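You operate a simulated robot arm through the tools that you are given. There is no shell and no other tool. Be economical: measure what you need, move in short steps, check, and stop when the job is done.

Carry out the task below with a simulated robot arm. There is one attempt and no reset: what you move stays moved.

JOB
Start the purple and the orange pack charging at 1 A, each on its own cell count.
Fine: mode CHARGE; leave both plugs in.

It is judged by the outcome, as a careful person would: the job done as asked, and still so three seconds after it is handed in. It fails if anything else is knocked over, pushed out of place, dropped, spilled or broken.

ROBOT AND FRAMES
A 6-joint arm with a fingered hand, hanging from a carriage that runs on a gantry, over the field with the corners [-2538, 42], [-2538, -1238], [62, -1238], [62, 42] (x, y) and turns from -324 to 363 degrees about z. Base frame: it is fixed where the carriage stands at the start and does not move with it; the origin is on the floor, on the carriage's upright axis, x ahead of it, y to its left, z up; the surface under the hand at the start is at about z = 1050. Readings come in mm, degrees, newtons and seconds.
With the tool pointing down near the work surface it reaches from about 640 to 800 mm from the robot's upright axis, wherever it stands. Its first joint turns from -166.0 to 166.0 degrees. Payload 4 kg.
The TCP is the grasp point between the finger pads, 30 mm short of the fingertips. In the tool frame z runs along the fingers and y along their closing line. The gripper opens to 104 mm. The gripper's body begins 35 mm behind the TCP. The gripper is a hand of 5 fingers: y runs from the thumb to the fingers, the wrist lies at [-15, -113, -190] in the tool frame.
Orientation is that of the tool frame in the base frame, as a unit quaternion [x, y, z, w]. With the fingers straight down and the wrist toward the robot, the tool's x, y and z point along [0, 1, 0], [1, 0, 0] and [0, 0, -1] of the base frame.

CONTROLS
- The arm moves only by the tool apply_moves. Its argument "deltas" is a list that holds one entry, the list of rows, each a list of 6 numbers: the shift along the tool's x, y, z in cm, then the turn, a rotation vector about the tool's x, y, z in degrees. In form: [[[tx, ty, tz, wx, wy, wz], ...]]. A call has 1 to 20 rows; each row is the pose to reach, as a shift and turn from the pose commanded when the call began, along the tool's axes at that moment. Rows are played at 5 a second. More than 50 mm and 8.6 degrees between two rows, and nothing of the call is played. A pose out of reach is approached as far as the arm can. The call stops where the force on the tool passes 40 N (or 10 N more than at its start, if that is more) or the arm is blocked; 0.2 s more then pass. In this call time passes only in rows, and 0.2 s behind the last. It gives the time, the measured TCP pose, the force on the tool (base axes), the opening and the grip force at its end, in the units of the frame above (readings bear some noise), with the torque about the TCP (base axes, N m) and any sound that the robot's microphone picked up, and new pictures: "show" is both (left out), scene, wrist or none.
- Cameras (640 x 400 px; columns grow to the right, rows downward): "scene" is now at [272.7, -35.8, 1444.4]; the picture's right is [-0.43, -0.90, 0.00], its down [-0.57, 0.28, -0.77] and it looks along [0.70, -0.34, -0.64] (base axes); focal length 255 px, centre (320, 200). "wrist" rides on the gripper at [60, -83, -120] in the tool frame; the picture's right is [-0.79, 0.29, -0.54], its down [-0.56, -0.71, 0.44] and it looks along [-0.26, 0.65, 0.72] (tool axes); focal length 234 px, centre (320, 200). There is no depth. A picture from a camera that has moved, and an enlarged one, comes with that camera's place and axes in the base frame and with its lens.
- raise_lower(by): slides the trunk up (or, below 0, down) by that many mm; the arm and the scene camera ride with it, the base frame stays. It gives what a move gives, with no picture.
- steer(legs): drives the robot by 1 to 6 legs, each [ahead, left, turn to the left] in mm, mm and degrees, along the robot's own axes; the way and the turn of a leg run together, so that a leg with both is an arc; at most 1500 mm and 180 degrees a leg. The arm and the cameras ride along, it lands a little off, and it stops where it bumps. It keeps to its track: a leg is cut to what the track allows. It gives what a move gives, and a new picture of the scene camera.
- finger_targets(index, middle, ring, little, thumb_bend, thumb_turn): sets how far each is bent, from 0 (flat) to 1 (curled in); at 0.3 the hand is open as for a grip, at 0.7 the pads meet at the TCP. One left out holds its place. A second passes; each finger stops where it meets its share of the squeeze, and holds until it gets a number again. It is the only way to open and close the hand. It gives what a move gives, with no picture; readings hold the bend of each and the force on index, middle, ring, little, thumb and palm. thumb_turn goes from beside the hand (0) to across from the fingers (1), as for a grip.
- pan_tilt(pan, tilt): turns the head with the scene camera to pan (to the left, within 155 degrees either way) and tilt (down, from -29 to 69), counted from straight ahead of the robot. It gives what a move gives, and a new picture of the scene camera.
- zoom(camera, box): a new picture of the part [left, top, right, bottom] of that camera's present view, enlarged. It takes no simulated time.
- close_job(): hands the job in; it is judged then, once.

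Work in short steps. Places have to be worked out from the pictures, the camera data and where the tool is seen: move nearer, look again, correct. Check each grasp and each placing, and mend what went wrong. You have 120 turns and 260 pictures in all, those below and enlarged ones among them. Open the gripper and draw the arm clear of the work before you hand the job in, unless the task says otherwise; then end with one line.

The tools are called after "Emit:" as a command line: name --argument value ..., lists and objects as JSON in quotes. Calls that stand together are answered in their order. apply_moves: Moves the arm, as the interface text tells. Its arguments: {"type":"object","properties":{"deltas":{"type":"array","items":{"type":"array","items":{"type":"array","items":{"type":"number"}}}},"show":{"type":"string","enum":["both","scene","wrist","none"]}},"required":["deltas"]} The other tools are called the same way: raise_lower (by) slides the trunk up or down; finger_targets (index, middle, ring, little, thumb_bend, thumb_turn) moves the fingers one by one; steer (legs) drives the base; pan_tilt (pan, tilt) turns the head that bears the scene camera; zoom (camera, box) takes an enlarged picture of a part of a camera's view; close_job () hands the job in.

At the start:

```text
time_s: 0.0
position: [638.5, -163.2, 1174.7]
orientation: [0.707, 0.707, 0.008, 0.013]
wrist_force: [-0.8, -0.4, -0.7]
wrist_torque: [-0.01, 0.01, 0.02]
gripper_width: 103.8
finger_force: 0.0
shape: jaw
bend: [0.3, 0.3, 0.3, 0.3, 0.3, 0.97]
finger forces: [0.1, 0.0, 0.1, 0.0, 0.0, 0.0]
trunk travel left (down, up): [-377.0, 221.0]
robot x, y, heading: [2.4, 0.9, 0.1]
head pan, tilt: [-25.7, 39.0]
```

scene: 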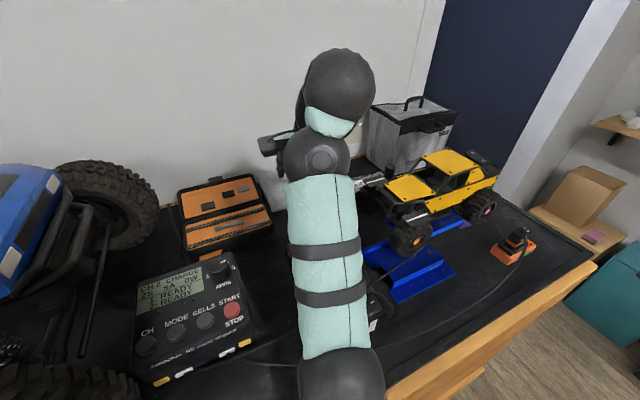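
wrist: 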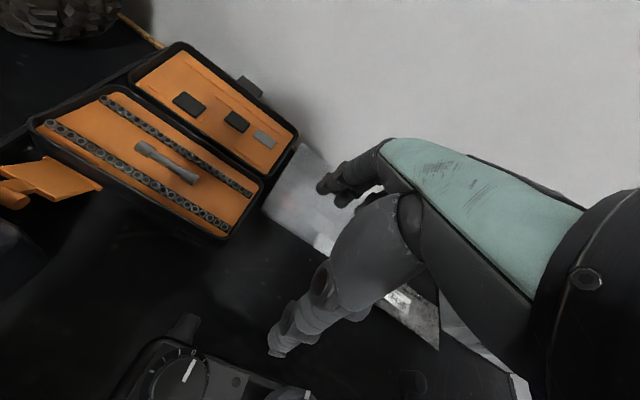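

The charger is at the lower left of the scene view; I zoom in on it and on the area where the packs may be.

Emit:
zoom --camera "scene" --box '[120, 240, 280, 390]'

Emit:
zoom --camera "scene" --box '[340, 140, 560, 330]'

```text
2.67 times, centred on (200, 315) of scene
camera zoom: at [272.7, -35.8, 1444.4], right [-0.43, -0.9, 0.0], down [-0.57, 0.28, -0.77], along [0.7, -0.34, -0.64], focal length 681 px, centre (640, -107)
```

zoom: 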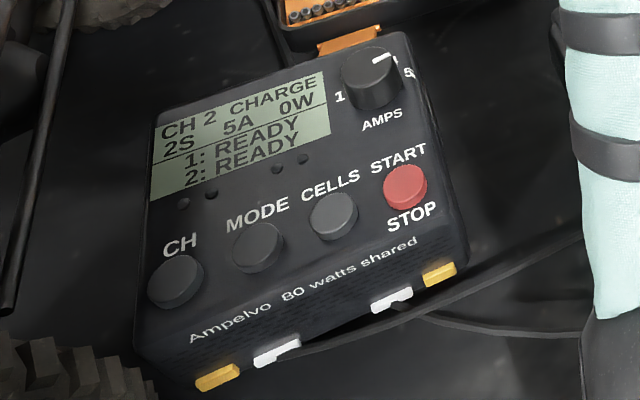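

```text
2.11 times, centred on (450, 235) of scene
camera zoom: at [272.7, -35.8, 1444.4], right [-0.43, -0.9, 0.0], down [-0.57, 0.28, -0.77], along [0.7, -0.34, -0.64], focal length 537 px, centre (46, 126)
```

zoom: 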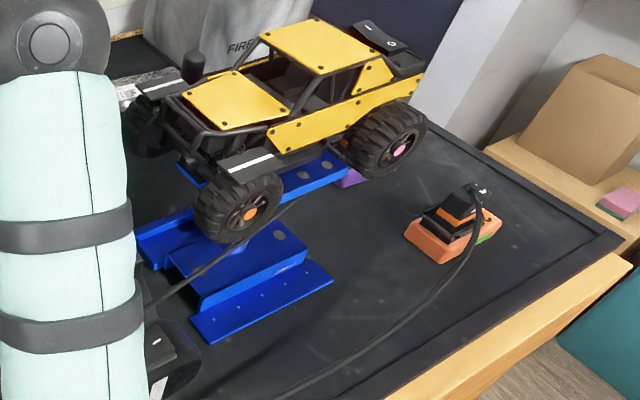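

The charger shows CH2, CHARGE, 2S, 5 A. I need the labels on both packs and the routing of the cables, so I raise the trunk and look from there before driving.

Emit:
raise_lower --by 215

Emit:
steer --legs '[[-200, 0, 0], [0, -350, 0]]'

```text
time_s: 2.3
position: [645.2, -164.6, 1389.9]
orientation: [0.707, 0.707, 0.009, 0.016]
wrist_force: [0.3, 0.4, -0.2]
wrist_torque: [0.01, 0.0, -0.01]
gripper_width: 103.8
finger_force: 0.0
shape: jaw
bend: [0.3, 0.3, 0.3, 0.3, 0.3, 0.97]
finger forces: [0.0, 0.0, 0.1, 0.1, 0.0, 0.0]
trunk travel left (down, up): [-592.0, 6.0]
robot x, y, heading: [0.8, 1.8, 0.0]
head pan, tilt: [-25.7, 39.0]
```

```text
time_s: 5.8
position: [443.8, -517.0, 1389.2]
orientation: [0.708, 0.706, 0.008, 0.016]
wrist_force: [0.1, -0.1, -0.3]
wrist_torque: [0.0, 0.02, -0.02]
gripper_width: 103.5
finger_force: 0.1
shape: jaw
bend: [0.3, 0.3, 0.3, 0.3, 0.3, 0.97]
finger forces: [0.0, 0.1, 0.0, 0.1, 0.0, 0.1]
trunk travel left (down, up): [-592.0, 6.0]
robot x, y, heading: [-199.0, -347.6, -0.1]
head pan, tilt: [-25.7, 39.0]
camera scene: at [76.8, -388.4, 1655.1], right [-0.44, -0.9, 0.0], down [-0.57, 0.27, -0.78], along [0.7, -0.34, -0.63], focal length 255 px, centre (320, 200)
```

scene: 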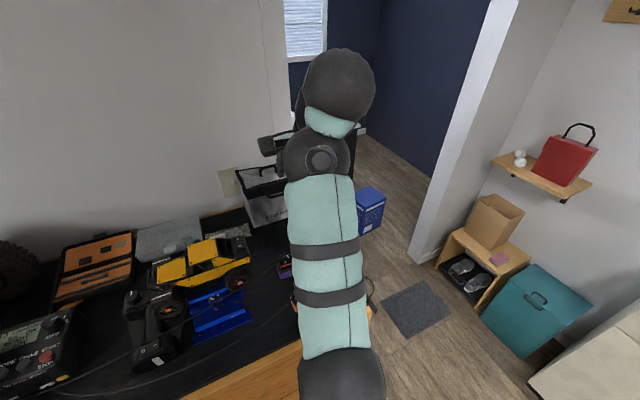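

The arm hides the packs. I go further right beyond the bench end and look back left.

Emit:
steer --legs '[[0, -400, 0], [200, 0, 0]]'

Emit:
pan_tilt --pan 50 --tilt 50

```text
time_s: 9.4
position: [641.7, -913.7, 1389.2]
orientation: [0.707, 0.707, 0.009, 0.016]
wrist_force: [0.2, 0.6, -0.1]
wrist_torque: [-0.01, 0.01, 0.02]
gripper_width: 103.7
finger_force: 0.0
shape: jaw
bend: [0.3, 0.3, 0.3, 0.3, 0.3, 0.97]
finger forces: [0.0, 0.0, 0.0, 0.1, 0.0, 0.1]
trunk travel left (down, up): [-592.0, 6.0]
robot x, y, heading: [-0.1, -748.2, -0.2]
head pan, tilt: [-25.7, 39.0]
camera scene: at [274.6, -784.3, 1655.1], right [-0.43, -0.9, 0.0], down [-0.57, 0.27, -0.78], along [0.7, -0.34, -0.63], focal length 255 px, centre (320, 200)
```

scene: 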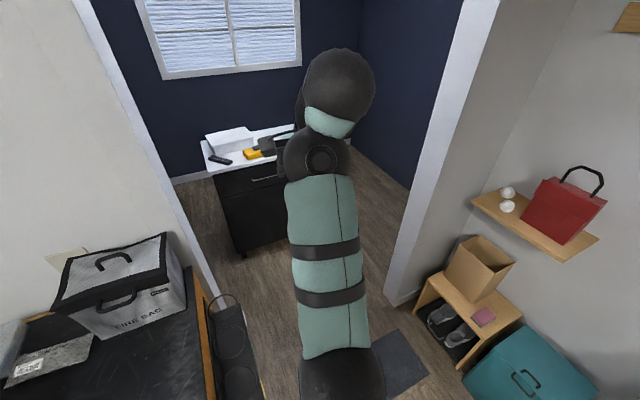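

```text
time_s: 10.9
position: [641.8, -912.0, 1388.5]
orientation: [0.707, 0.707, 0.008, 0.015]
wrist_force: [-0.6, 1.1, 0.9]
wrist_torque: [0.03, 0.0, 0.01]
gripper_width: 103.9
finger_force: 0.1
shape: jaw
bend: [0.3, 0.3, 0.3, 0.3, 0.3, 0.97]
finger forces: [0.0, 0.0, 0.1, 0.0, 0.0, 0.0]
trunk travel left (down, up): [-592.0, 6.0]
robot x, y, heading: [1.2, -747.8, 0.1]
head pan, tilt: [50.0, 50.0]
camera scene: at [247.1, -688.1, 1639.5], right [0.77, -0.64, 0.0], down [-0.49, -0.59, -0.64], along [0.41, 0.49, -0.77], focal length 255 px, centre (320, 200)
```

scene: 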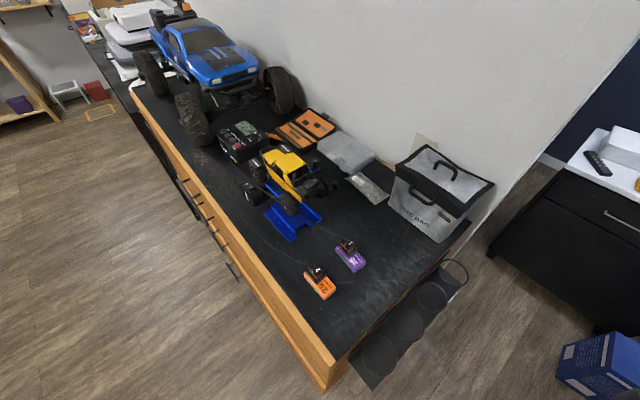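

Both packs are clear now; I zoom on their labels and the cable runs.

Emit:
zoom --camera "scene" --box '[295, 230, 375, 305]'

Emit:
zoom --camera "scene" --box '[200, 110, 380, 300]'

```text
5.33 times, centred on (335, 268) of scene
camera zoom: at [247.1, -688.1, 1639.5], right [0.77, -0.64, 0.0], down [-0.49, -0.59, -0.64], along [0.41, 0.49, -0.77], focal length 1361 px, centre (240, -160)
```

zoom: 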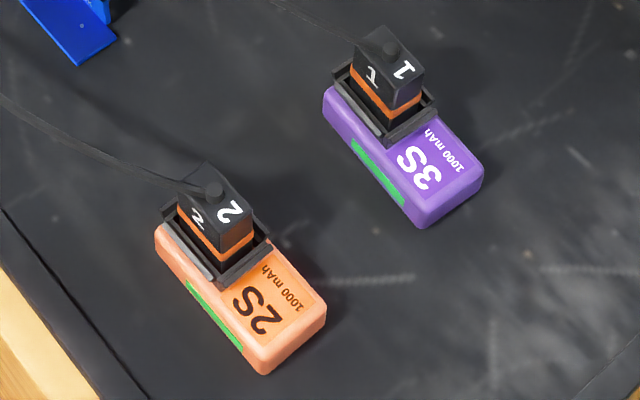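

```text
2.11 times, centred on (290, 205) of scene
camera zoom: at [247.1, -688.1, 1639.5], right [0.77, -0.64, 0.0], down [-0.49, -0.59, -0.64], along [0.41, 0.49, -0.77], focal length 537 px, centre (383, 190)
```

zoom: 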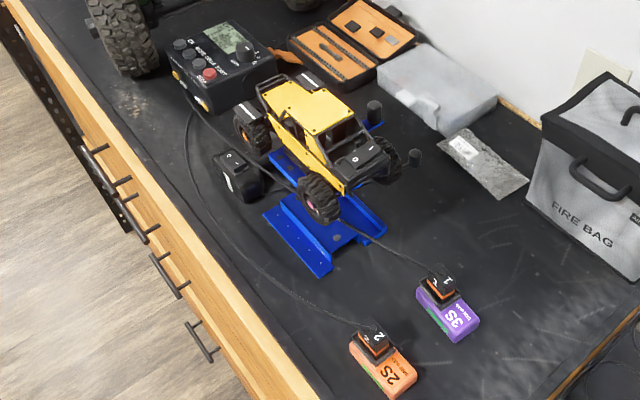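

Purple is 3S on plug 1, orange is 2S on plug 2. So the settings should be CH1 → 3S, 1 A and CH2 → 2S, 1 A. I drive back to the charger, heading turned right so that the camera sees past the arm.

Emit:
steer --legs '[[-216, 0, 0], [0, 768, 0], [0, 0, -50]]'

Emit:
pan_tilt --pan 63 --tilt 40

```text
time_s: 18.6
position: [61.7, -590.5, 1387.8]
orientation: [0.941, 0.339, 0.001, 0.018]
wrist_force: [0.0, -0.1, 0.8]
wrist_torque: [0.01, -0.02, 0.01]
gripper_width: 103.7
finger_force: 0.0
shape: jaw
bend: [0.3, 0.3, 0.3, 0.3, 0.3, 0.97]
finger forces: [0.0, 0.1, 0.0, 0.0, 0.0, 0.0]
trunk travel left (down, up): [-592.0, 6.0]
robot x, y, heading: [-219.2, 10.2, -50.3]
head pan, tilt: [50.0, 50.0]
camera scene: at [-18.2, -143.4, 1639.5], right [-0.01, -1.0, 0.0], down [-0.77, 0.0, -0.64], along [0.64, 0.0, -0.77], focal length 255 px, centre (320, 200)
```

scene: 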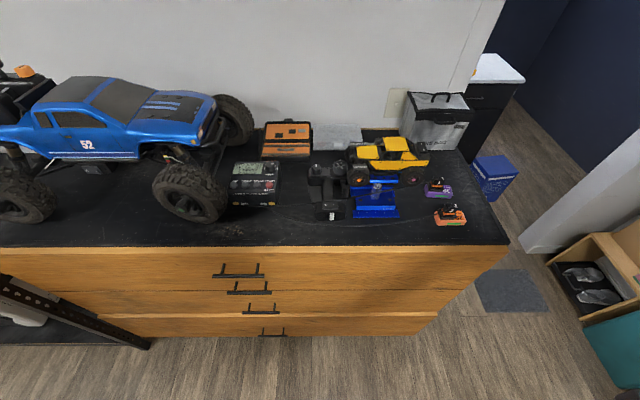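

```text
time_s: 19.3
position: [63.1, -590.1, 1388.4]
orientation: [0.94, 0.34, 0.001, 0.018]
wrist_force: [-0.8, -0.3, 1.1]
wrist_torque: [0.01, -0.02, 0.02]
gripper_width: 103.8
finger_force: 0.0
shape: jaw
bend: [0.3, 0.3, 0.3, 0.3, 0.3, 0.97]
finger forces: [0.0, 0.0, 0.1, 0.1, 0.1, 0.1]
trunk travel left (down, up): [-592.0, 6.0]
robot x, y, heading: [-221.1, 8.9, -50.5]
head pan, tilt: [63.0, 40.0]
camera scene: at [-12.3, -124.3, 1653.7], right [0.22, -0.98, 0.0], down [-0.63, -0.14, -0.77], along [0.75, 0.17, -0.64], focal length 255 px, centre (320, 200)
```

scene: 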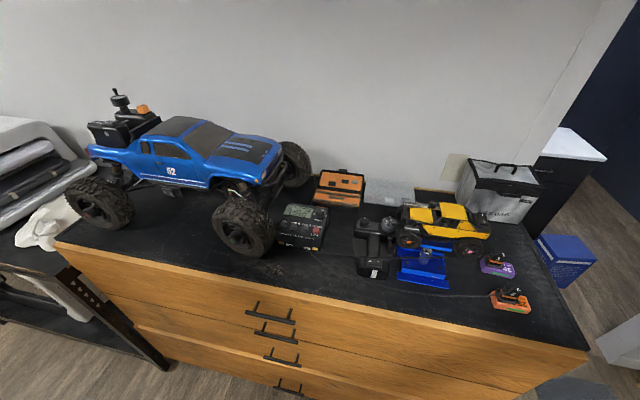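

Clear view without the arm. I zoom on the charger to triangulate the buttons and trace the cables.

Emit:
zoom --camera "scene" --box '[260, 190, 340, 260]'

Emit:
zoom --camera "scene" --box '[260, 190, 550, 330]'

```text
5.71 times, centred on (300, 225) of scene
camera zoom: at [-12.3, -124.3, 1653.7], right [0.22, -0.98, 0.0], down [-0.63, -0.14, -0.77], along [0.75, 0.17, -0.64], focal length 1459 px, centre (434, 57)
```

zoom: 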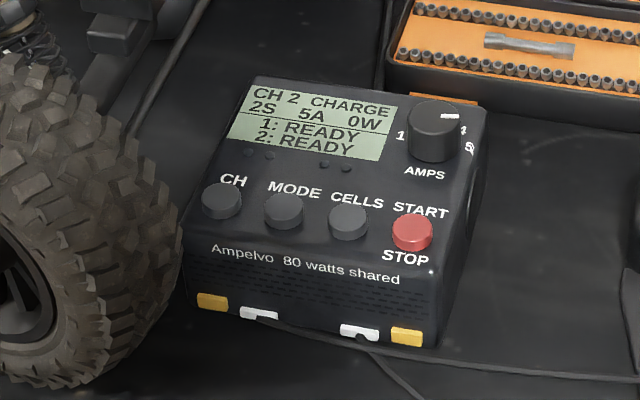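

```text
2.21 times, centred on (405, 260) of scene
camera zoom: at [-12.3, -124.3, 1653.7], right [0.22, -0.98, 0.0], down [-0.63, -0.14, -0.77], along [0.75, 0.17, -0.64], focal length 563 px, centre (132, 68)
```

zoom: 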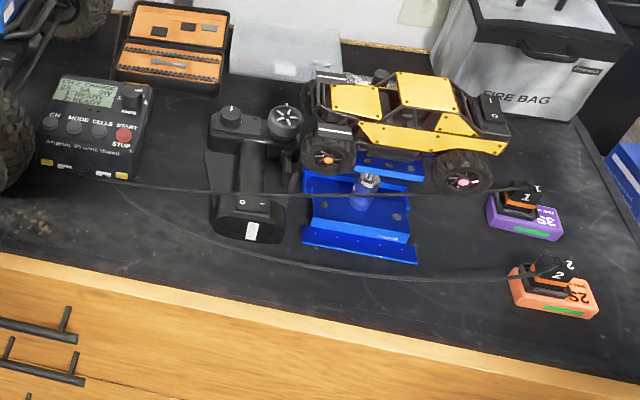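

Cable from the left port runs to purple (plug 1), the right one to orange (plug 2), matching the labels. Triangulated: CH ≈ (463,90,1137), MODE y≈58, CELLS y≈26, START y≈-7, knob top ≈ (511,-6,1168). I point the index finger and swing the arm over on an arc at height.

Emit:
finger_targets --index 0 --middle 1 --ring 1 --little 1 --thumb_bend 0.3 --thumb_turn 0

Emit:
apply_moves --deltas '[[[4.57, 1.0, 0, 0, 0, -3.3], [9.19, 1.69, 0, 0, 0, -6.6], [13.86, 2.04, 0, 0, 0, -9.9], [18.53, 2.08, 0, 0, 0, -13.2], [23.2, 1.78, 0, 0, 0, -16.5], [27.84, 1.17, 0, 0, 0, -19.8], [32.42, 0.23, 0, 0, 0, -23.1], [36.92, -1.03, 0, 0, 0, -26.4], [41.33, -2.6, 0, 0, 0, -29.7], [45.61, -4.48, 0, 0, 0, -33], [49.75, -6.64, 0, 0, 0, -36.3], [53.74, -9.09, 0, 0, 0, -39.6], [57.54, -11.81, 0, 0, 0, -42.9], [61.14, -14.79, 0, 0, 0, -46.2], [64.53, -18.02, 0, 0, 0, -49.5]]]'

```text
time_s: 20.3
position: [61.9, -590.3, 1389.6]
orientation: [0.94, 0.339, 0.002, 0.017]
wrist_force: [0.0, 0.0, 0.4]
wrist_torque: [0.01, -0.02, 0.03]
gripper_width: 149.7
finger_force: 0.1
shape: fingers
bend: [0.0, 1.0, 1.0, 1.0, 0.3, 0.0]
finger forces: [0.0, 0.0, 0.0, 0.0, 0.0, 0.0]
trunk travel left (down, up): [-592.0, 6.0]
robot x, y, heading: [-221.8, 9.5, -50.6]
head pan, tilt: [63.0, 40.0]
```

```text
time_s: 23.5
position: [446.3, -40.5, 1375.5]
orientation: [0.712, 0.702, -0.006, 0.017]
wrist_force: [0.1, -0.4, -0.7]
wrist_torque: [0.04, 0.01, -0.02]
gripper_width: 149.7
finger_force: 0.1
shape: fingers
bend: [0.0, 1.0, 1.0, 1.0, 0.3, 0.0]
finger forces: [0.1, 0.0, 0.0, 0.1, 0.0, 0.0]
trunk travel left (down, up): [-592.0, 6.0]
robot x, y, heading: [-220.4, 13.1, -50.2]
head pan, tilt: [63.0, 40.0]
camera scene: at [-12.3, -124.4, 1653.7], right [0.22, -0.98, 0.0], down [-0.63, -0.14, -0.77], along [0.75, 0.17, -0.64], focal length 255 px, centre (320, 200)
camera wrist: at [363.0, 23.6, 1491.4], right [0.27, -0.77, 0.57], down [-0.71, -0.56, -0.43], along [0.65, -0.29, -0.7], focal length 234 px, centre (320, 200)
```

scene: 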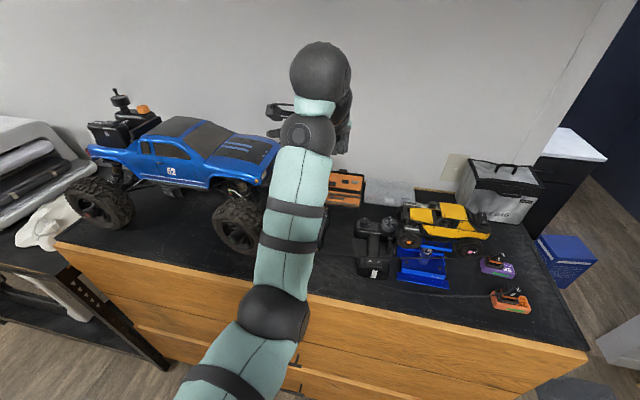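
wrist: 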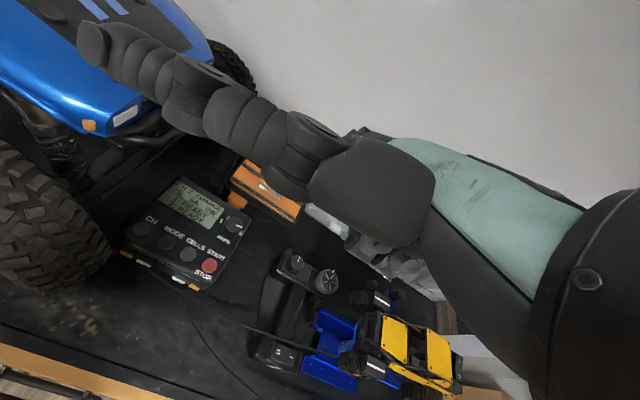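

The thumb sticks out sideways now and hides the index. I fold the thumb across the curled fingers and look again.

Emit:
finger_targets --thumb_bend 0.6 --thumb_turn 0.5

Emit:
apply_moves --deltas '[[[0, 0, 0, 0, 0, 0]]]' --show "wrist"

Emit:
zoom --camera "scene" --box '[240, 30, 400, 150]'

```text
time_s: 24.5
position: [447.6, -41.2, 1374.8]
orientation: [0.711, 0.703, -0.006, 0.016]
wrist_force: [-0.2, 0.2, -0.6]
wrist_torque: [-0.02, 0.01, -0.01]
gripper_width: 110.7
finger_force: 0.2
shape: fingers
bend: [0.0, 1.0, 1.0, 1.0, 0.6, 0.51]
finger forces: [0.1, 0.0, 0.0, 0.1, 0.0, 0.0]
trunk travel left (down, up): [-592.0, 6.0]
robot x, y, heading: [-218.9, 14.0, -50.1]
head pan, tilt: [63.0, 40.0]
```

```text
time_s: 24.9
position: [446.5, -41.4, 1375.3]
orientation: [0.711, 0.702, -0.006, 0.017]
wrist_force: [0.1, 0.0, -0.9]
wrist_torque: [-0.02, -0.03, 0.0]
gripper_width: 110.4
finger_force: 0.1
shape: fingers
bend: [0.0, 1.0, 1.0, 1.0, 0.6, 0.51]
finger forces: [0.0, 0.0, 0.1, 0.1, 0.0, 0.0]
trunk travel left (down, up): [-592.0, 6.0]
robot x, y, heading: [-221.8, 9.4, -50.4]
head pan, tilt: [63.0, 40.0]
camera wrist: at [363.0, 23.6, 1491.5], right [0.27, -0.77, 0.57], down [-0.71, -0.56, -0.43], along [0.65, -0.29, -0.7], focal length 234 px, centre (320, 200)
```

wrist: 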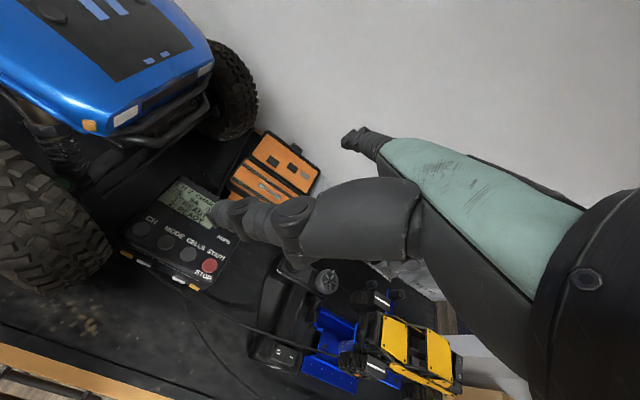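

```text
3.33 times, centred on (320, 90) of scene
camera zoom: at [-12.3, -124.3, 1653.7], right [0.22, -0.98, 0.0], down [-0.63, -0.14, -0.77], along [0.75, 0.17, -0.64], focal length 851 px, centre (320, 567)
```

zoom: 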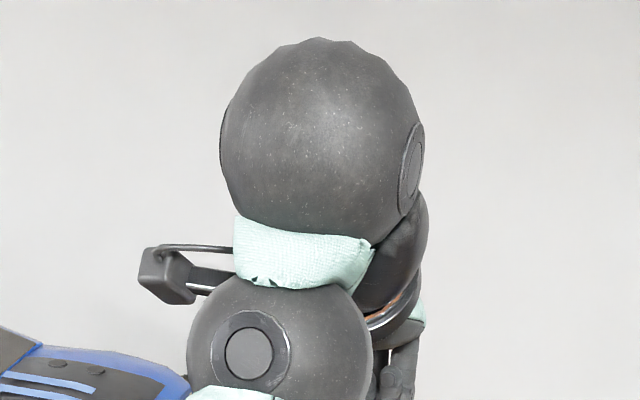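

Index at 0 points outward along the palm rather than down. I bend it to about the grip posture so that its tip points down, and curl the thumb.

Emit:
finger_targets --index 0.35 --thumb_bend 1 --thumb_turn 0

Emit:
apply_moves --deltas '[[[0, 0, 0, 0, 0, 0]]]' --show "wrist"

```text
time_s: 25.9
position: [445.6, -40.6, 1376.0]
orientation: [0.712, 0.702, -0.006, 0.017]
wrist_force: [0.0, 0.5, 0.8]
wrist_torque: [0.01, 0.0, 0.0]
gripper_width: 51.6
finger_force: 0.0
shape: fingers
bend: [0.35, 1.0, 1.0, 1.0, 1.0, 0.0]
finger forces: [0.1, 0.0, 0.0, 0.0, 0.0, 0.1]
trunk travel left (down, up): [-592.0, 6.0]
robot x, y, heading: [-222.5, 12.1, -50.4]
head pan, tilt: [63.0, 40.0]
```

```text
time_s: 26.3
position: [446.1, -41.0, 1376.4]
orientation: [0.712, 0.702, -0.006, 0.017]
wrist_force: [0.3, 0.1, 0.2]
wrist_torque: [0.02, -0.02, -0.02]
gripper_width: 51.3
finger_force: 0.2
shape: fingers
bend: [0.35, 1.0, 1.0, 1.0, 1.0, 0.0]
finger forces: [0.0, 0.1, 0.1, 0.1, 0.1, 0.1]
trunk travel left (down, up): [-592.0, 6.0]
robot x, y, heading: [-223.5, 13.5, -50.2]
head pan, tilt: [63.0, 40.0]
camera wrist: at [363.0, 23.6, 1491.5], right [0.27, -0.77, 0.57], down [-0.71, -0.56, -0.43], along [0.65, -0.29, -0.7], focal length 234 px, centre (320, 200)
```

wrist: 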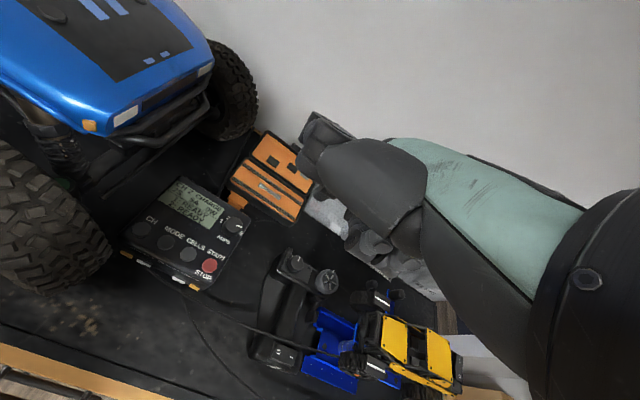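

The thumb's base hides the index here. I try the thumb across and flat instead, so that the index tip shows in the wrist view.

Emit:
finger_targets --index 0.35 --thumb_bend 0 --thumb_turn 1

Emit:
apply_moves --deltas '[[[0, 0, 0, 0, 0, 0]]]' --show "wrist"

```text
time_s: 27.3
position: [444.7, -39.8, 1375.3]
orientation: [0.712, 0.702, -0.005, 0.016]
wrist_force: [0.1, 0.3, 0.4]
wrist_torque: [-0.01, -0.02, 0.01]
gripper_width: 116.6
finger_force: 0.1
shape: fingers
bend: [0.35, 1.0, 1.0, 1.0, 0.0, 0.95]
finger forces: [0.0, 0.0, 0.1, 0.0, 0.1, 0.1]
trunk travel left (down, up): [-592.0, 6.0]
robot x, y, heading: [-220.6, 15.2, -50.4]
head pan, tilt: [63.0, 40.0]
```

```text
time_s: 27.7
position: [445.2, -39.7, 1375.1]
orientation: [0.711, 0.703, -0.005, 0.017]
wrist_force: [-0.1, 0.3, 0.1]
wrist_torque: [-0.01, -0.01, -0.04]
gripper_width: 116.1
finger_force: 0.0
shape: fingers
bend: [0.35, 1.0, 1.0, 1.0, 0.0, 0.95]
finger forces: [0.1, 0.0, 0.0, 0.0, 0.0, 0.0]
trunk travel left (down, up): [-592.0, 6.0]
robot x, y, heading: [-219.0, 11.8, -50.3]
head pan, tilt: [63.0, 40.0]
camera wrist: at [363.0, 23.6, 1491.5], right [0.27, -0.77, 0.57], down [-0.71, -0.56, -0.43], along [0.65, -0.29, -0.7], focal length 234 px, centre (320, 200)
```

wrist: 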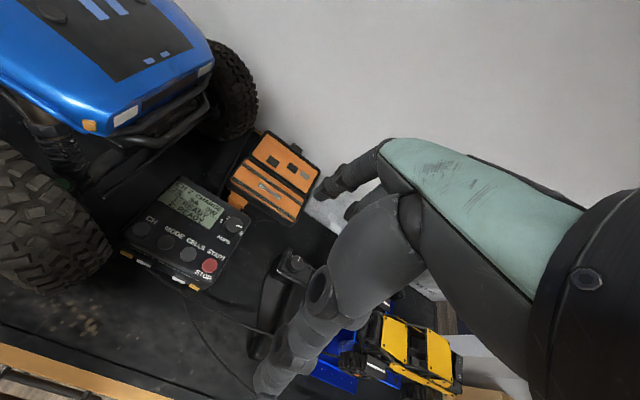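

The index tip shows at about (320,195), which fits tool offset ≈ (7,53,30) mm. I bring it over the CH button, about 40 mm above, and check.

Emit:
apply_moves --deltas '[[[3.1, -0.8, 3.5, 0, 0, 0], [6.2, -1.6, 7, 0, 0, 0], [9.3, -2.4, 10.5, 0, 0, 0], [12.3, -3.2, 14, 0, 0, 0]]]'

Emit:
zoom --camera "wrist" --box '[160, 100, 400, 250]'

```text
time_s: 28.7
position: [417.6, 80.8, 1230.9]
orientation: [0.713, 0.701, -0.006, 0.017]
wrist_force: [0.8, 0.2, 0.5]
wrist_torque: [0.02, -0.01, 0.02]
gripper_width: 116.4
finger_force: 0.1
shape: fingers
bend: [0.35, 1.0, 1.0, 1.0, 0.0, 0.95]
finger forces: [0.1, 0.0, 0.0, 0.0, 0.0, 0.0]
trunk travel left (down, up): [-592.0, 6.0]
robot x, y, heading: [-222.4, 13.5, -50.6]
head pan, tilt: [63.0, 40.0]
camera scene: at [-12.2, -124.3, 1653.9], right [0.22, -0.98, 0.0], down [-0.63, -0.14, -0.77], along [0.75, 0.17, -0.64], focal length 255 px, centre (320, 200)
camera wrist: at [334.0, 144.9, 1346.1], right [0.27, -0.77, 0.57], down [-0.71, -0.56, -0.43], along [0.65, -0.29, -0.7], focal length 234 px, centre (320, 200)
```

scene: 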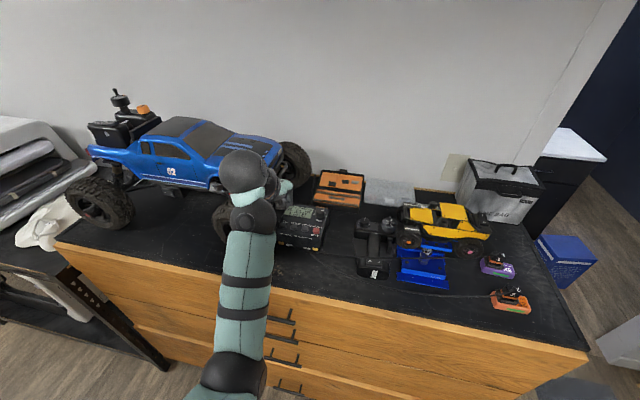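
wrist: 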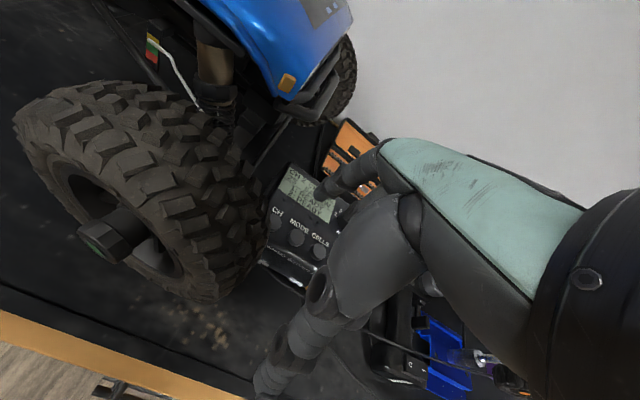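

```text
2.67 times, centred on (280, 175) of wrist
camera zoom: at [334.0, 144.9, 1346.1], right [0.27, -0.77, 0.57], down [-0.71, -0.56, -0.43], along [0.65, -0.29, -0.7], focal length 624 px, centre (427, 267)
```

zoom: 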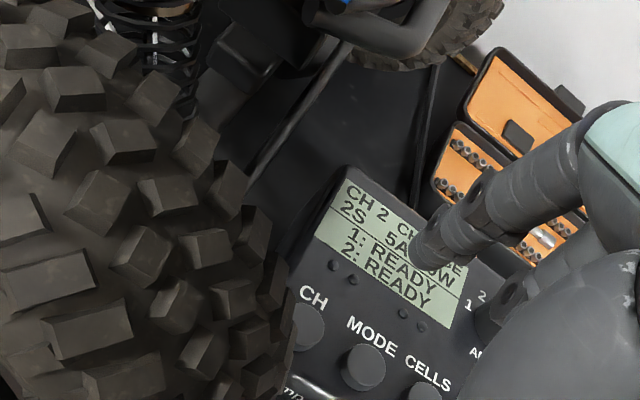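

The tip hovers over the lower LCD edge, at ≈ (473,87,1201), while CH is at ≈ (464,95,1137). I'm near the inner reach limit, so I back the base 40 mm before lowering.

Emit:
steer --legs '[[-25.6, -30.8, 0]]'

Emit:
apply_moves --deltas '[[[0.7, 3.1, 0, 0, 0, 0], [0.7, 3.1, 3.0, 0, 0, 0]]]' --show "wrist"

Emit:
zoom --camera "wrist" --box '[240, 130, 400, 260]'

```text
time_s: 29.6
position: [377.6, 80.9, 1230.3]
orientation: [0.712, 0.702, -0.005, 0.016]
wrist_force: [0.7, -0.4, 0.5]
wrist_torque: [-0.02, 0.0, 0.03]
gripper_width: 116.3
finger_force: 0.2
shape: fingers
bend: [0.35, 1.0, 1.0, 1.0, 0.0, 0.95]
finger forces: [0.1, 0.0, 0.0, 0.0, 0.0, 0.0]
trunk travel left (down, up): [-592.0, 6.0]
robot x, y, heading: [-263.2, 12.7, -50.3]
head pan, tilt: [63.0, 40.0]
camera scene: at [-52.2, -123.9, 1653.7], right [0.22, -0.98, 0.0], down [-0.63, -0.14, -0.77], along [0.75, 0.17, -0.64], focal length 255 px, centre (320, 200)
```

scene: 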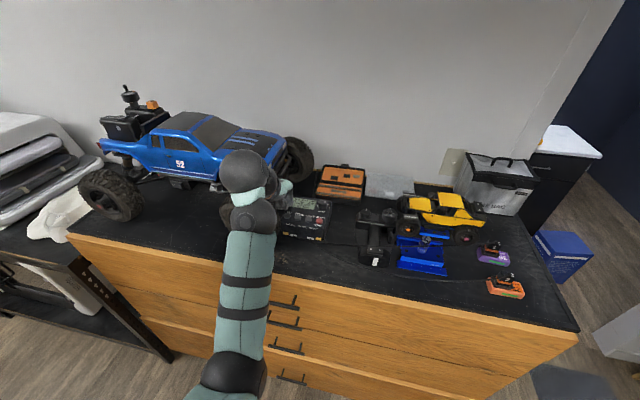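

```text
time_s: 30.2
position: [407.7, 84.1, 1200.3]
orientation: [0.713, 0.701, -0.006, 0.016]
wrist_force: [0.3, 1.1, 0.1]
wrist_torque: [0.0, -0.02, -0.04]
gripper_width: 116.4
finger_force: 0.0
shape: fingers
bend: [0.35, 1.0, 1.0, 1.0, 0.0, 0.95]
finger forces: [0.1, 0.0, 0.0, 0.1, 0.0, 0.0]
trunk travel left (down, up): [-592.0, 6.0]
robot x, y, heading: [-260.6, 13.5, -50.1]
head pan, tilt: [63.0, 40.0]
camera wrist: at [325.6, 149.6, 1315.5], right [0.27, -0.78, 0.57], down [-0.71, -0.56, -0.43], along [0.65, -0.29, -0.7], focal length 234 px, centre (320, 200)
```

wrist: 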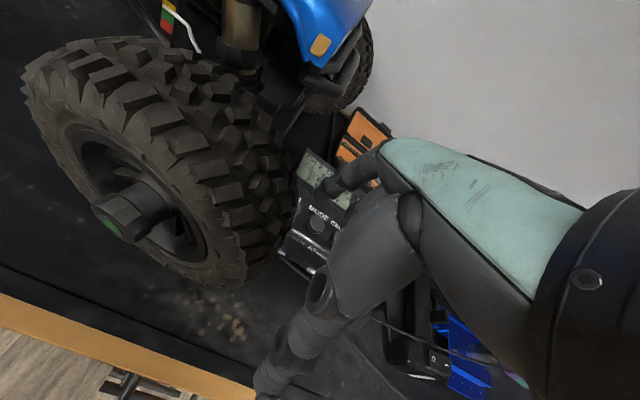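

```text
3.08 times, centred on (320, 195) of wrist
camera zoom: at [325.6, 149.6, 1315.5], right [0.27, -0.78, 0.57], down [-0.71, -0.56, -0.43], along [0.65, -0.29, -0.7], focal length 720 px, centre (320, 215)
```

zoom: 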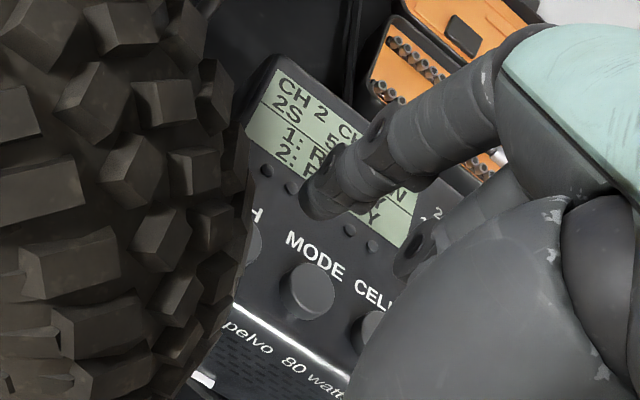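

The tip should move about 10 mm further left and a few mm ahead for CH. I go down 15 mm with that correction and re-check.

Emit:
apply_moves --deltas '[[[0.9, 0.4, 0, 0, 0, 0], [0.9, 0.4, 1.6, 0, 0, 0]]]' --show "none"

Emit:
zoom --camera "wrist" --box '[240, 130, 400, 260]'

Emit:
zoom --camera "scene" --box '[230, 160, 350, 250]'

```text
time_s: 30.8
position: [412.8, 93.8, 1184.3]
orientation: [0.712, 0.702, -0.006, 0.017]
wrist_force: [0.2, -0.1, 1.6]
wrist_torque: [0.0, -0.01, 0.01]
gripper_width: 116.5
finger_force: 0.1
shape: fingers
bend: [0.35, 1.0, 1.0, 1.0, 0.0, 0.95]
finger forces: [0.1, 0.0, 0.0, 0.0, 0.0, 0.0]
trunk travel left (down, up): [-592.0, 6.0]
robot x, y, heading: [-260.8, 15.5, -50.3]
head pan, tilt: [63.0, 40.0]
```

```text
3.08 times, centred on (320, 195) of wrist
camera zoom: at [330.7, 158.1, 1299.1], right [0.27, -0.78, 0.57], down [-0.71, -0.56, -0.43], along [0.65, -0.29, -0.7], focal length 720 px, centre (320, 215)
```

zoom: 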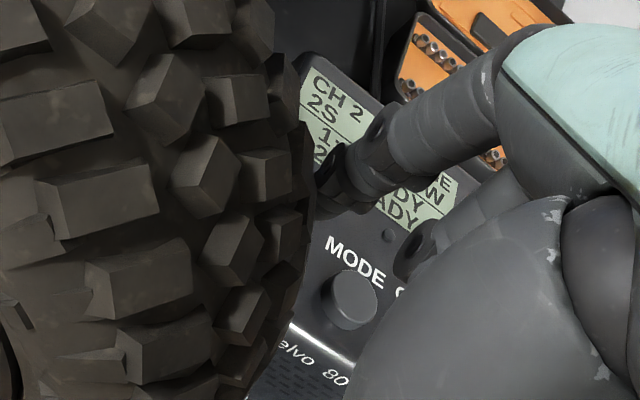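

```text
4.44 times, centred on (290, 205) of scene
camera zoom: at [-52.2, -123.9, 1653.7], right [0.22, -0.98, 0.0], down [-0.63, -0.14, -0.77], along [0.75, 0.17, -0.64], focal length 1134 px, centre (453, 178)
```

zoom: 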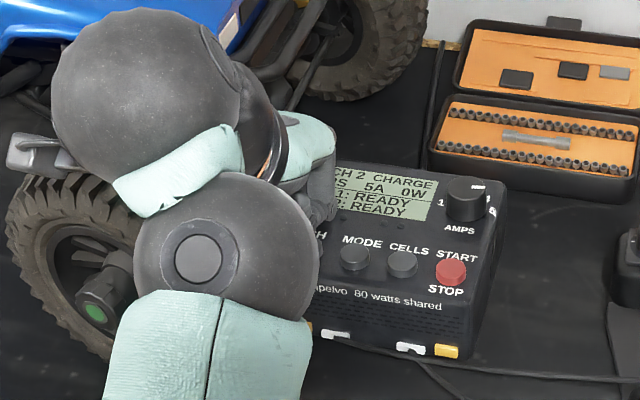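

Both views agree the tip is nearly above CH. I lower in small steps watching the force.

Emit:
apply_moves --deltas '[[[0.1, -0.3, 0.5, 0, 0, 0], [0.1, -0.3, 1.0, 0, 0, 0], [0.1, -0.3, 1.4, 0, 0, 0]]]' --show "none"

Emit:
zoom --camera "scene" --box '[230, 160, 350, 250]'

Emit:
zoom --camera "wrist" --box '[240, 130, 400, 260]'

```text
time_s: 31.6
position: [409.5, 95.1, 1170.1]
orientation: [0.711, 0.702, -0.007, 0.017]
wrist_force: [1.2, -0.6, 0.3]
wrist_torque: [0.03, -0.01, 0.01]
gripper_width: 116.6
finger_force: 0.0
shape: fingers
bend: [0.35, 1.0, 1.0, 1.0, 0.0, 0.95]
finger forces: [0.0, 0.0, 0.0, 0.0, 0.1, 0.0]
trunk travel left (down, up): [-592.0, 6.0]
robot x, y, heading: [-262.9, 11.0, -50.6]
head pan, tilt: [63.0, 40.0]
```

```text
4.44 times, centred on (290, 205) of scene
camera zoom: at [-52.2, -123.9, 1653.7], right [0.22, -0.98, 0.0], down [-0.63, -0.14, -0.77], along [0.75, 0.17, -0.64], focal length 1134 px, centre (453, 178)
```

zoom: 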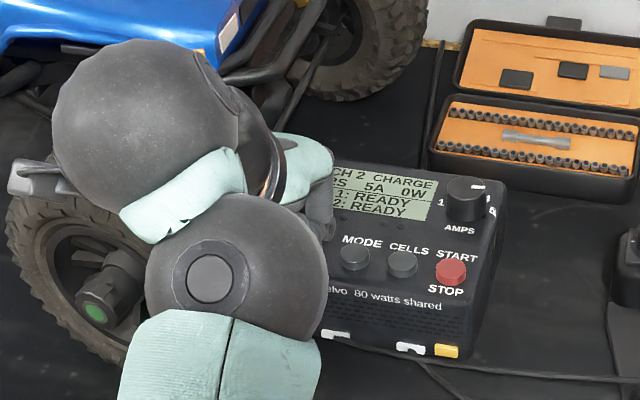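

```text
3.08 times, centred on (320, 195) of wrist
camera zoom: at [327.5, 159.3, 1285.3], right [0.27, -0.77, 0.57], down [-0.71, -0.56, -0.43], along [0.65, -0.29, -0.7], focal length 720 px, centre (320, 215)
```

zoom: 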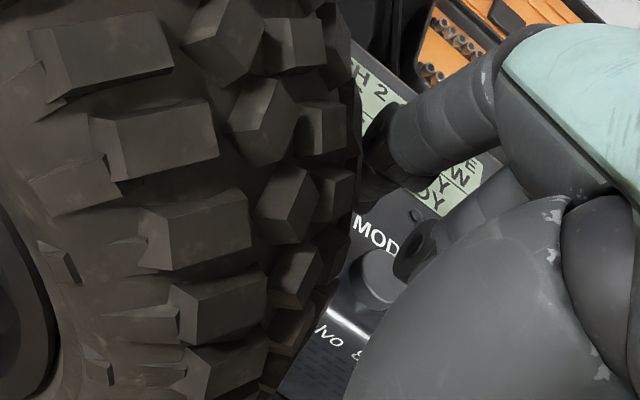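

No contact yet; the tip is at about z 1140, right beside the tyre but clear. I continue down in 3 mm steps.

Emit:
apply_moves --deltas '[[[0, 0, 0.3, 0, 0, 0], [0, 0, 0.6, 0, 0, 0]]]' --show "none"

Emit:
zoom --camera "scene" --box '[270, 180, 350, 240]'

```text
time_s: 32.2
position: [409.5, 95.1, 1164.6]
orientation: [0.712, 0.702, -0.006, 0.016]
wrist_force: [-0.2, -0.1, 0.3]
wrist_torque: [0.0, 0.0, 0.02]
gripper_width: 116.6
finger_force: 0.1
shape: fingers
bend: [0.35, 1.0, 1.0, 1.0, 0.0, 0.95]
finger forces: [0.0, 0.0, 0.1, 0.0, 0.0, 0.1]
trunk travel left (down, up): [-592.0, 6.0]
robot x, y, heading: [-262.0, 10.1, -50.1]
head pan, tilt: [63.0, 40.0]
```

```text
6.67 times, centred on (310, 210) of scene
camera zoom: at [-52.2, -123.9, 1653.7], right [0.22, -0.98, 0.0], down [-0.63, -0.14, -0.77], along [0.75, 0.17, -0.64], focal length 1702 px, centre (387, 133)
```

zoom: 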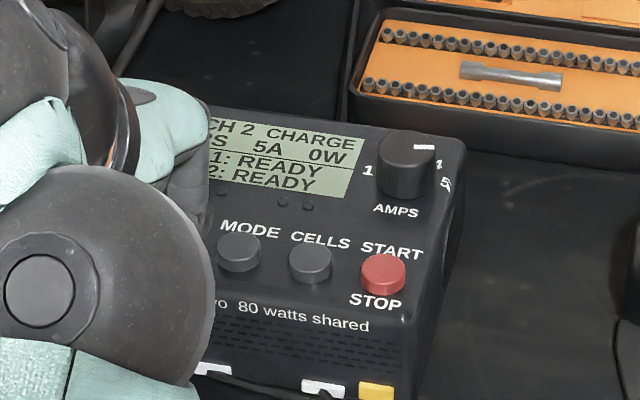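

Still free. Down another 6 mm.

Emit:
apply_moves --deltas '[[[0, 0, 0.3, 0, 0, 0], [0, 0, 0.6, 0, 0, 0]]]' --show "wrist"

```text
time_s: 32.8
position: [408.9, 94.0, 1157.2]
orientation: [0.712, 0.702, -0.007, 0.016]
wrist_force: [-0.5, 1.1, -0.1]
wrist_torque: [0.02, 0.02, -0.01]
gripper_width: 116.5
finger_force: 0.0
shape: fingers
bend: [0.35, 1.0, 1.0, 1.0, 0.0, 0.95]
finger forces: [0.0, 0.0, 0.1, 0.1, 0.0, 0.2]
trunk travel left (down, up): [-592.0, 6.0]
robot x, y, heading: [-262.7, 12.5, -50.4]
head pan, tilt: [63.0, 40.0]
camera wrist: at [327.7, 158.5, 1273.2], right [0.27, -0.77, 0.57], down [-0.71, -0.56, -0.43], along [0.65, -0.29, -0.7], focal length 234 px, centre (320, 200)
```

wrist: 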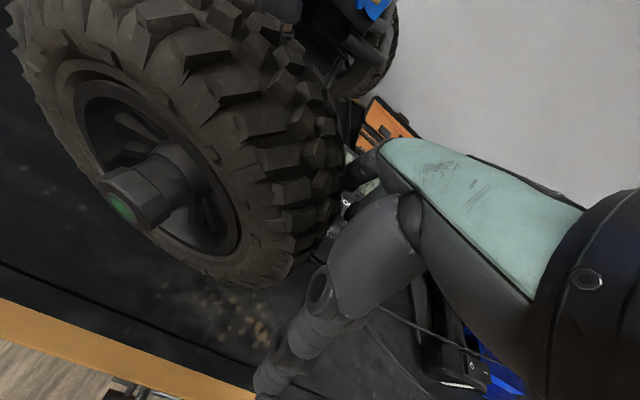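

Still no contact; another 6 mm.

Emit:
apply_moves --deltas '[[[0, 0, 0.3, 0, 0, 0], [0, 0, 0.6, 0, 0, 0]]]' --show "none"

Emit:
zoom --camera "scene" --box '[270, 180, 350, 240]'

Emit:
zoom --camera "wrist" --box '[280, 120, 440, 250]'

```text
time_s: 33.4
position: [409.4, 92.8, 1153.4]
orientation: [0.712, 0.702, -0.005, 0.017]
wrist_force: [0.3, -0.8, 0.4]
wrist_torque: [-0.01, 0.01, -0.03]
gripper_width: 116.5
finger_force: 0.2
shape: fingers
bend: [0.35, 1.0, 1.0, 1.0, 0.0, 0.95]
finger forces: [0.4, 0.0, 0.0, 0.0, 0.1, 0.1]
trunk travel left (down, up): [-592.0, 6.0]
robot x, y, heading: [-263.5, 9.9, -50.1]
head pan, tilt: [63.0, 40.0]
```

```text
6.67 times, centred on (310, 210) of scene
camera zoom: at [-52.2, -123.9, 1653.7], right [0.22, -0.98, 0.0], down [-0.63, -0.14, -0.77], along [0.75, 0.17, -0.64], focal length 1702 px, centre (387, 133)
```

zoom: 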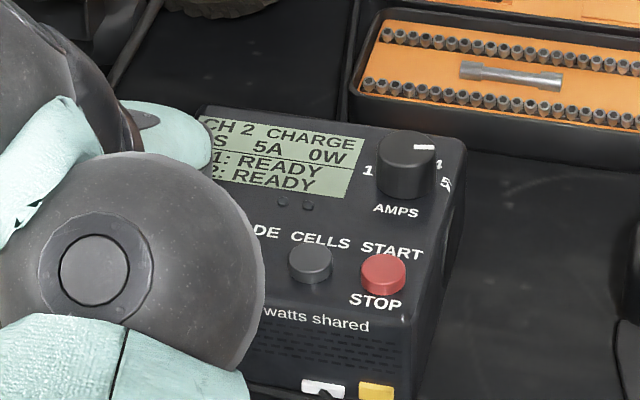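

```text
3.08 times, centred on (360, 185) of wrist
camera zoom: at [327.6, 158.2, 1267.9], right [0.27, -0.78, 0.57], down [-0.71, -0.56, -0.43], along [0.65, -0.29, -0.7], focal length 720 px, centre (197, 246)
```

zoom: 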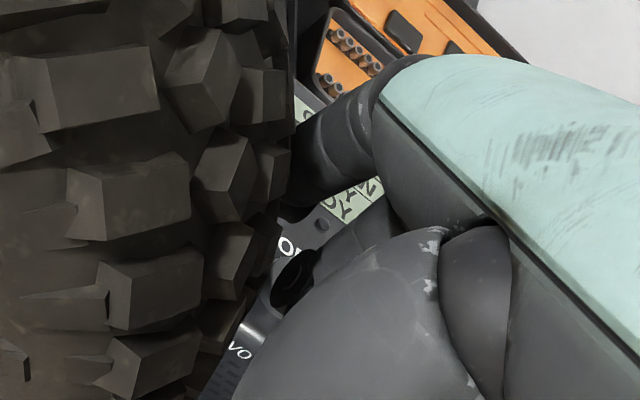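

The index just starts to feel contact (0.4 N). A further 3 mm in small steps.

Emit:
apply_moves --deltas '[[[0, 0, 0.15, 0, 0, 0], [0, 0, 0.3, 0, 0, 0]]]' --show "none"

Emit:
zoom --camera "scene" --box '[270, 180, 350, 240]'

```text
time_s: 34.0
position: [409.9, 93.8, 1150.7]
orientation: [0.712, 0.702, -0.007, 0.016]
wrist_force: [0.1, 0.8, 2.1]
wrist_torque: [0.03, -0.06, 0.02]
gripper_width: 116.4
finger_force: 0.7
shape: fingers
bend: [0.35, 1.0, 1.0, 1.0, 0.0, 0.95]
finger forces: [1.8, 0.0, 0.0, 0.0, 0.0, 0.0]
trunk travel left (down, up): [-592.0, 6.0]
robot x, y, heading: [-259.4, 10.9, -50.1]
head pan, tilt: [63.0, 40.0]
```

```text
6.67 times, centred on (310, 210) of scene
camera zoom: at [-52.1, -123.9, 1653.8], right [0.22, -0.98, 0.0], down [-0.63, -0.14, -0.77], along [0.75, 0.17, -0.64], focal length 1702 px, centre (387, 133)
```

zoom: 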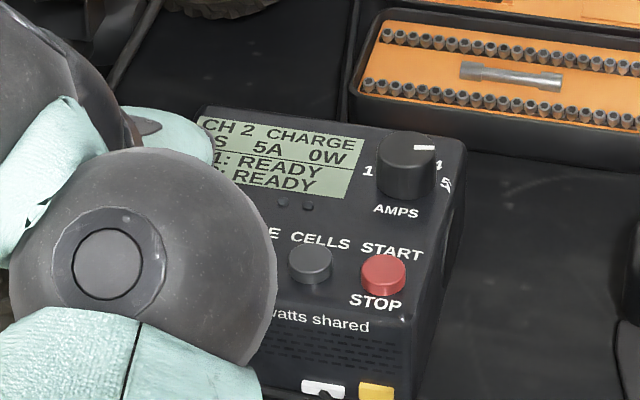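

Contact with 1.8 N, spring-like, no change on the display yet. I press 2 mm more.

Emit:
apply_moves --deltas '[[[0, 0, 0.1, 0, 0, 0], [0, 0, 0.2, 0, 0, 0]]]' --show "none"

Emit:
zoom --camera "scene" --box '[270, 180, 350, 240]'

```text
time_s: 34.6
position: [407.8, 91.5, 1149.1]
orientation: [0.712, 0.702, -0.006, 0.016]
wrist_force: [0.7, 1.0, 3.4]
wrist_torque: [0.06, -0.05, 0.07]
gripper_width: 117.1
finger_force: 2.0
shape: fingers
bend: [0.34, 1.0, 1.0, 1.0, 0.0, 0.95]
finger forces: [3.6, 0.0, 0.0, 0.1, 0.1, 0.0]
trunk travel left (down, up): [-592.0, 6.0]
robot x, y, heading: [-255.7, 11.1, -50.1]
head pan, tilt: [63.0, 40.0]
heard: click
```

```text
6.67 times, centred on (310, 210) of scene
camera zoom: at [-52.0, -123.8, 1653.8], right [0.22, -0.98, 0.0], down [-0.63, -0.14, -0.77], along [0.75, 0.17, -0.64], focal length 1702 px, centre (387, 133)
```

zoom: 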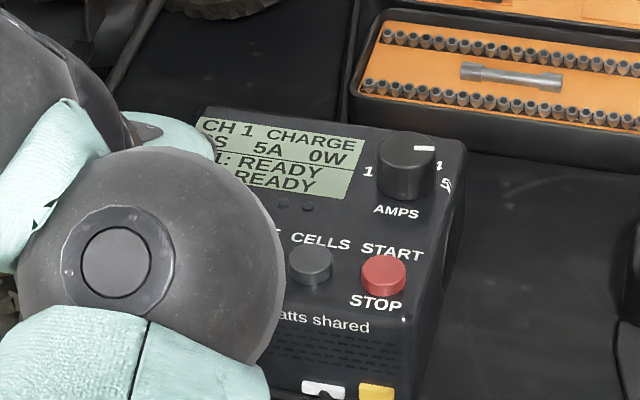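

Click: CH1 selected. I lift 30 mm and shift 64 mm right toward above CELLS, then read the display.

Emit:
apply_moves --deltas '[[[0, 0, -1.5, 0, 0, 0], [0, 0, -3.2, 0, 0, 0], [-3.2, 0, -3.2, 0, 0, 0], [-6.4, 0, -3.2, 0, 0, 0]]]' --show "wrist"

Emit:
zoom --camera "scene" --box '[270, 180, 350, 240]'

Emit:
zoom --camera "wrist" --box '[200, 130, 360, 260]'

```text
time_s: 35.6
position: [407.6, 31.4, 1182.2]
orientation: [0.712, 0.702, -0.007, 0.016]
wrist_force: [0.3, 0.2, 0.0]
wrist_torque: [-0.02, 0.01, -0.02]
gripper_width: 116.2
finger_force: 0.1
shape: fingers
bend: [0.35, 1.0, 1.0, 1.0, 0.0, 0.95]
finger forces: [0.0, 0.0, 0.1, 0.1, 0.1, 0.0]
trunk travel left (down, up): [-592.0, 6.0]
robot x, y, heading: [-264.9, 13.0, -50.3]
head pan, tilt: [63.0, 40.0]
camera wrist: at [326.2, 95.7, 1297.9], right [0.27, -0.77, 0.57], down [-0.71, -0.56, -0.43], along [0.65, -0.29, -0.7], focal length 234 px, centre (320, 200)
```

wrist: 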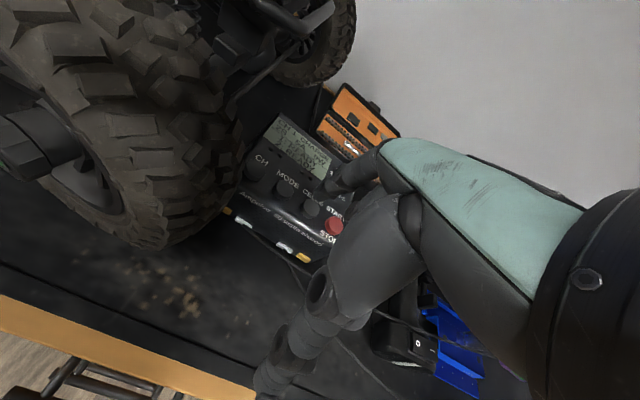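

```text
6.67 times, centred on (310, 210) of scene
camera zoom: at [-52.2, -123.8, 1653.7], right [0.22, -0.98, 0.0], down [-0.63, -0.14, -0.77], along [0.75, 0.17, -0.64], focal length 1702 px, centre (387, 133)
```

zoom: 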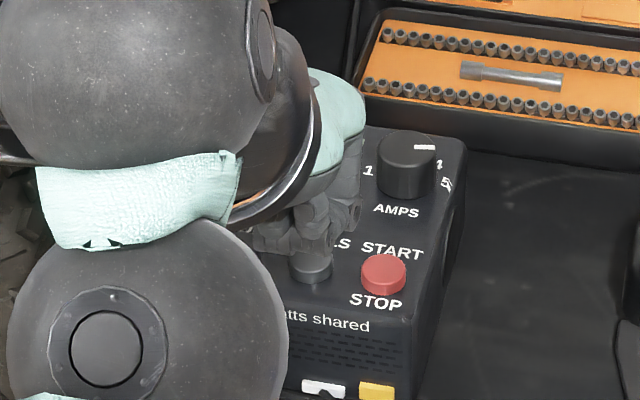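

```text
3.08 times, centred on (280, 195) of wrist
camera zoom: at [326.2, 95.7, 1297.9], right [0.27, -0.77, 0.57], down [-0.71, -0.56, -0.43], along [0.65, -0.29, -0.7], focal length 720 px, centre (443, 215)
```

zoom: 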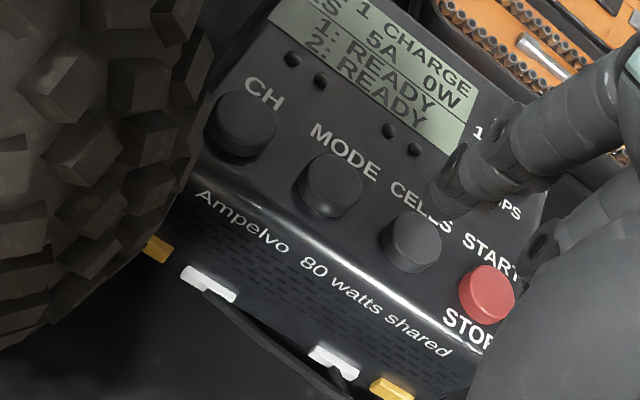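

I read the cell count on the display.

Emit:
zoom --camera "wrist" --box '[250, 100, 340, 190]'

```text
4.44 times, centred on (295, 145) of wrist
camera zoom: at [326.2, 95.7, 1297.9], right [0.27, -0.77, 0.57], down [-0.71, -0.56, -0.43], along [0.65, -0.29, -0.7], focal length 1041 px, centre (431, 444)
```

zoom: 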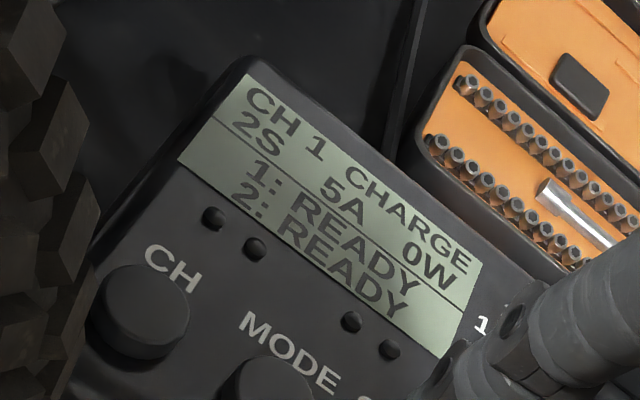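

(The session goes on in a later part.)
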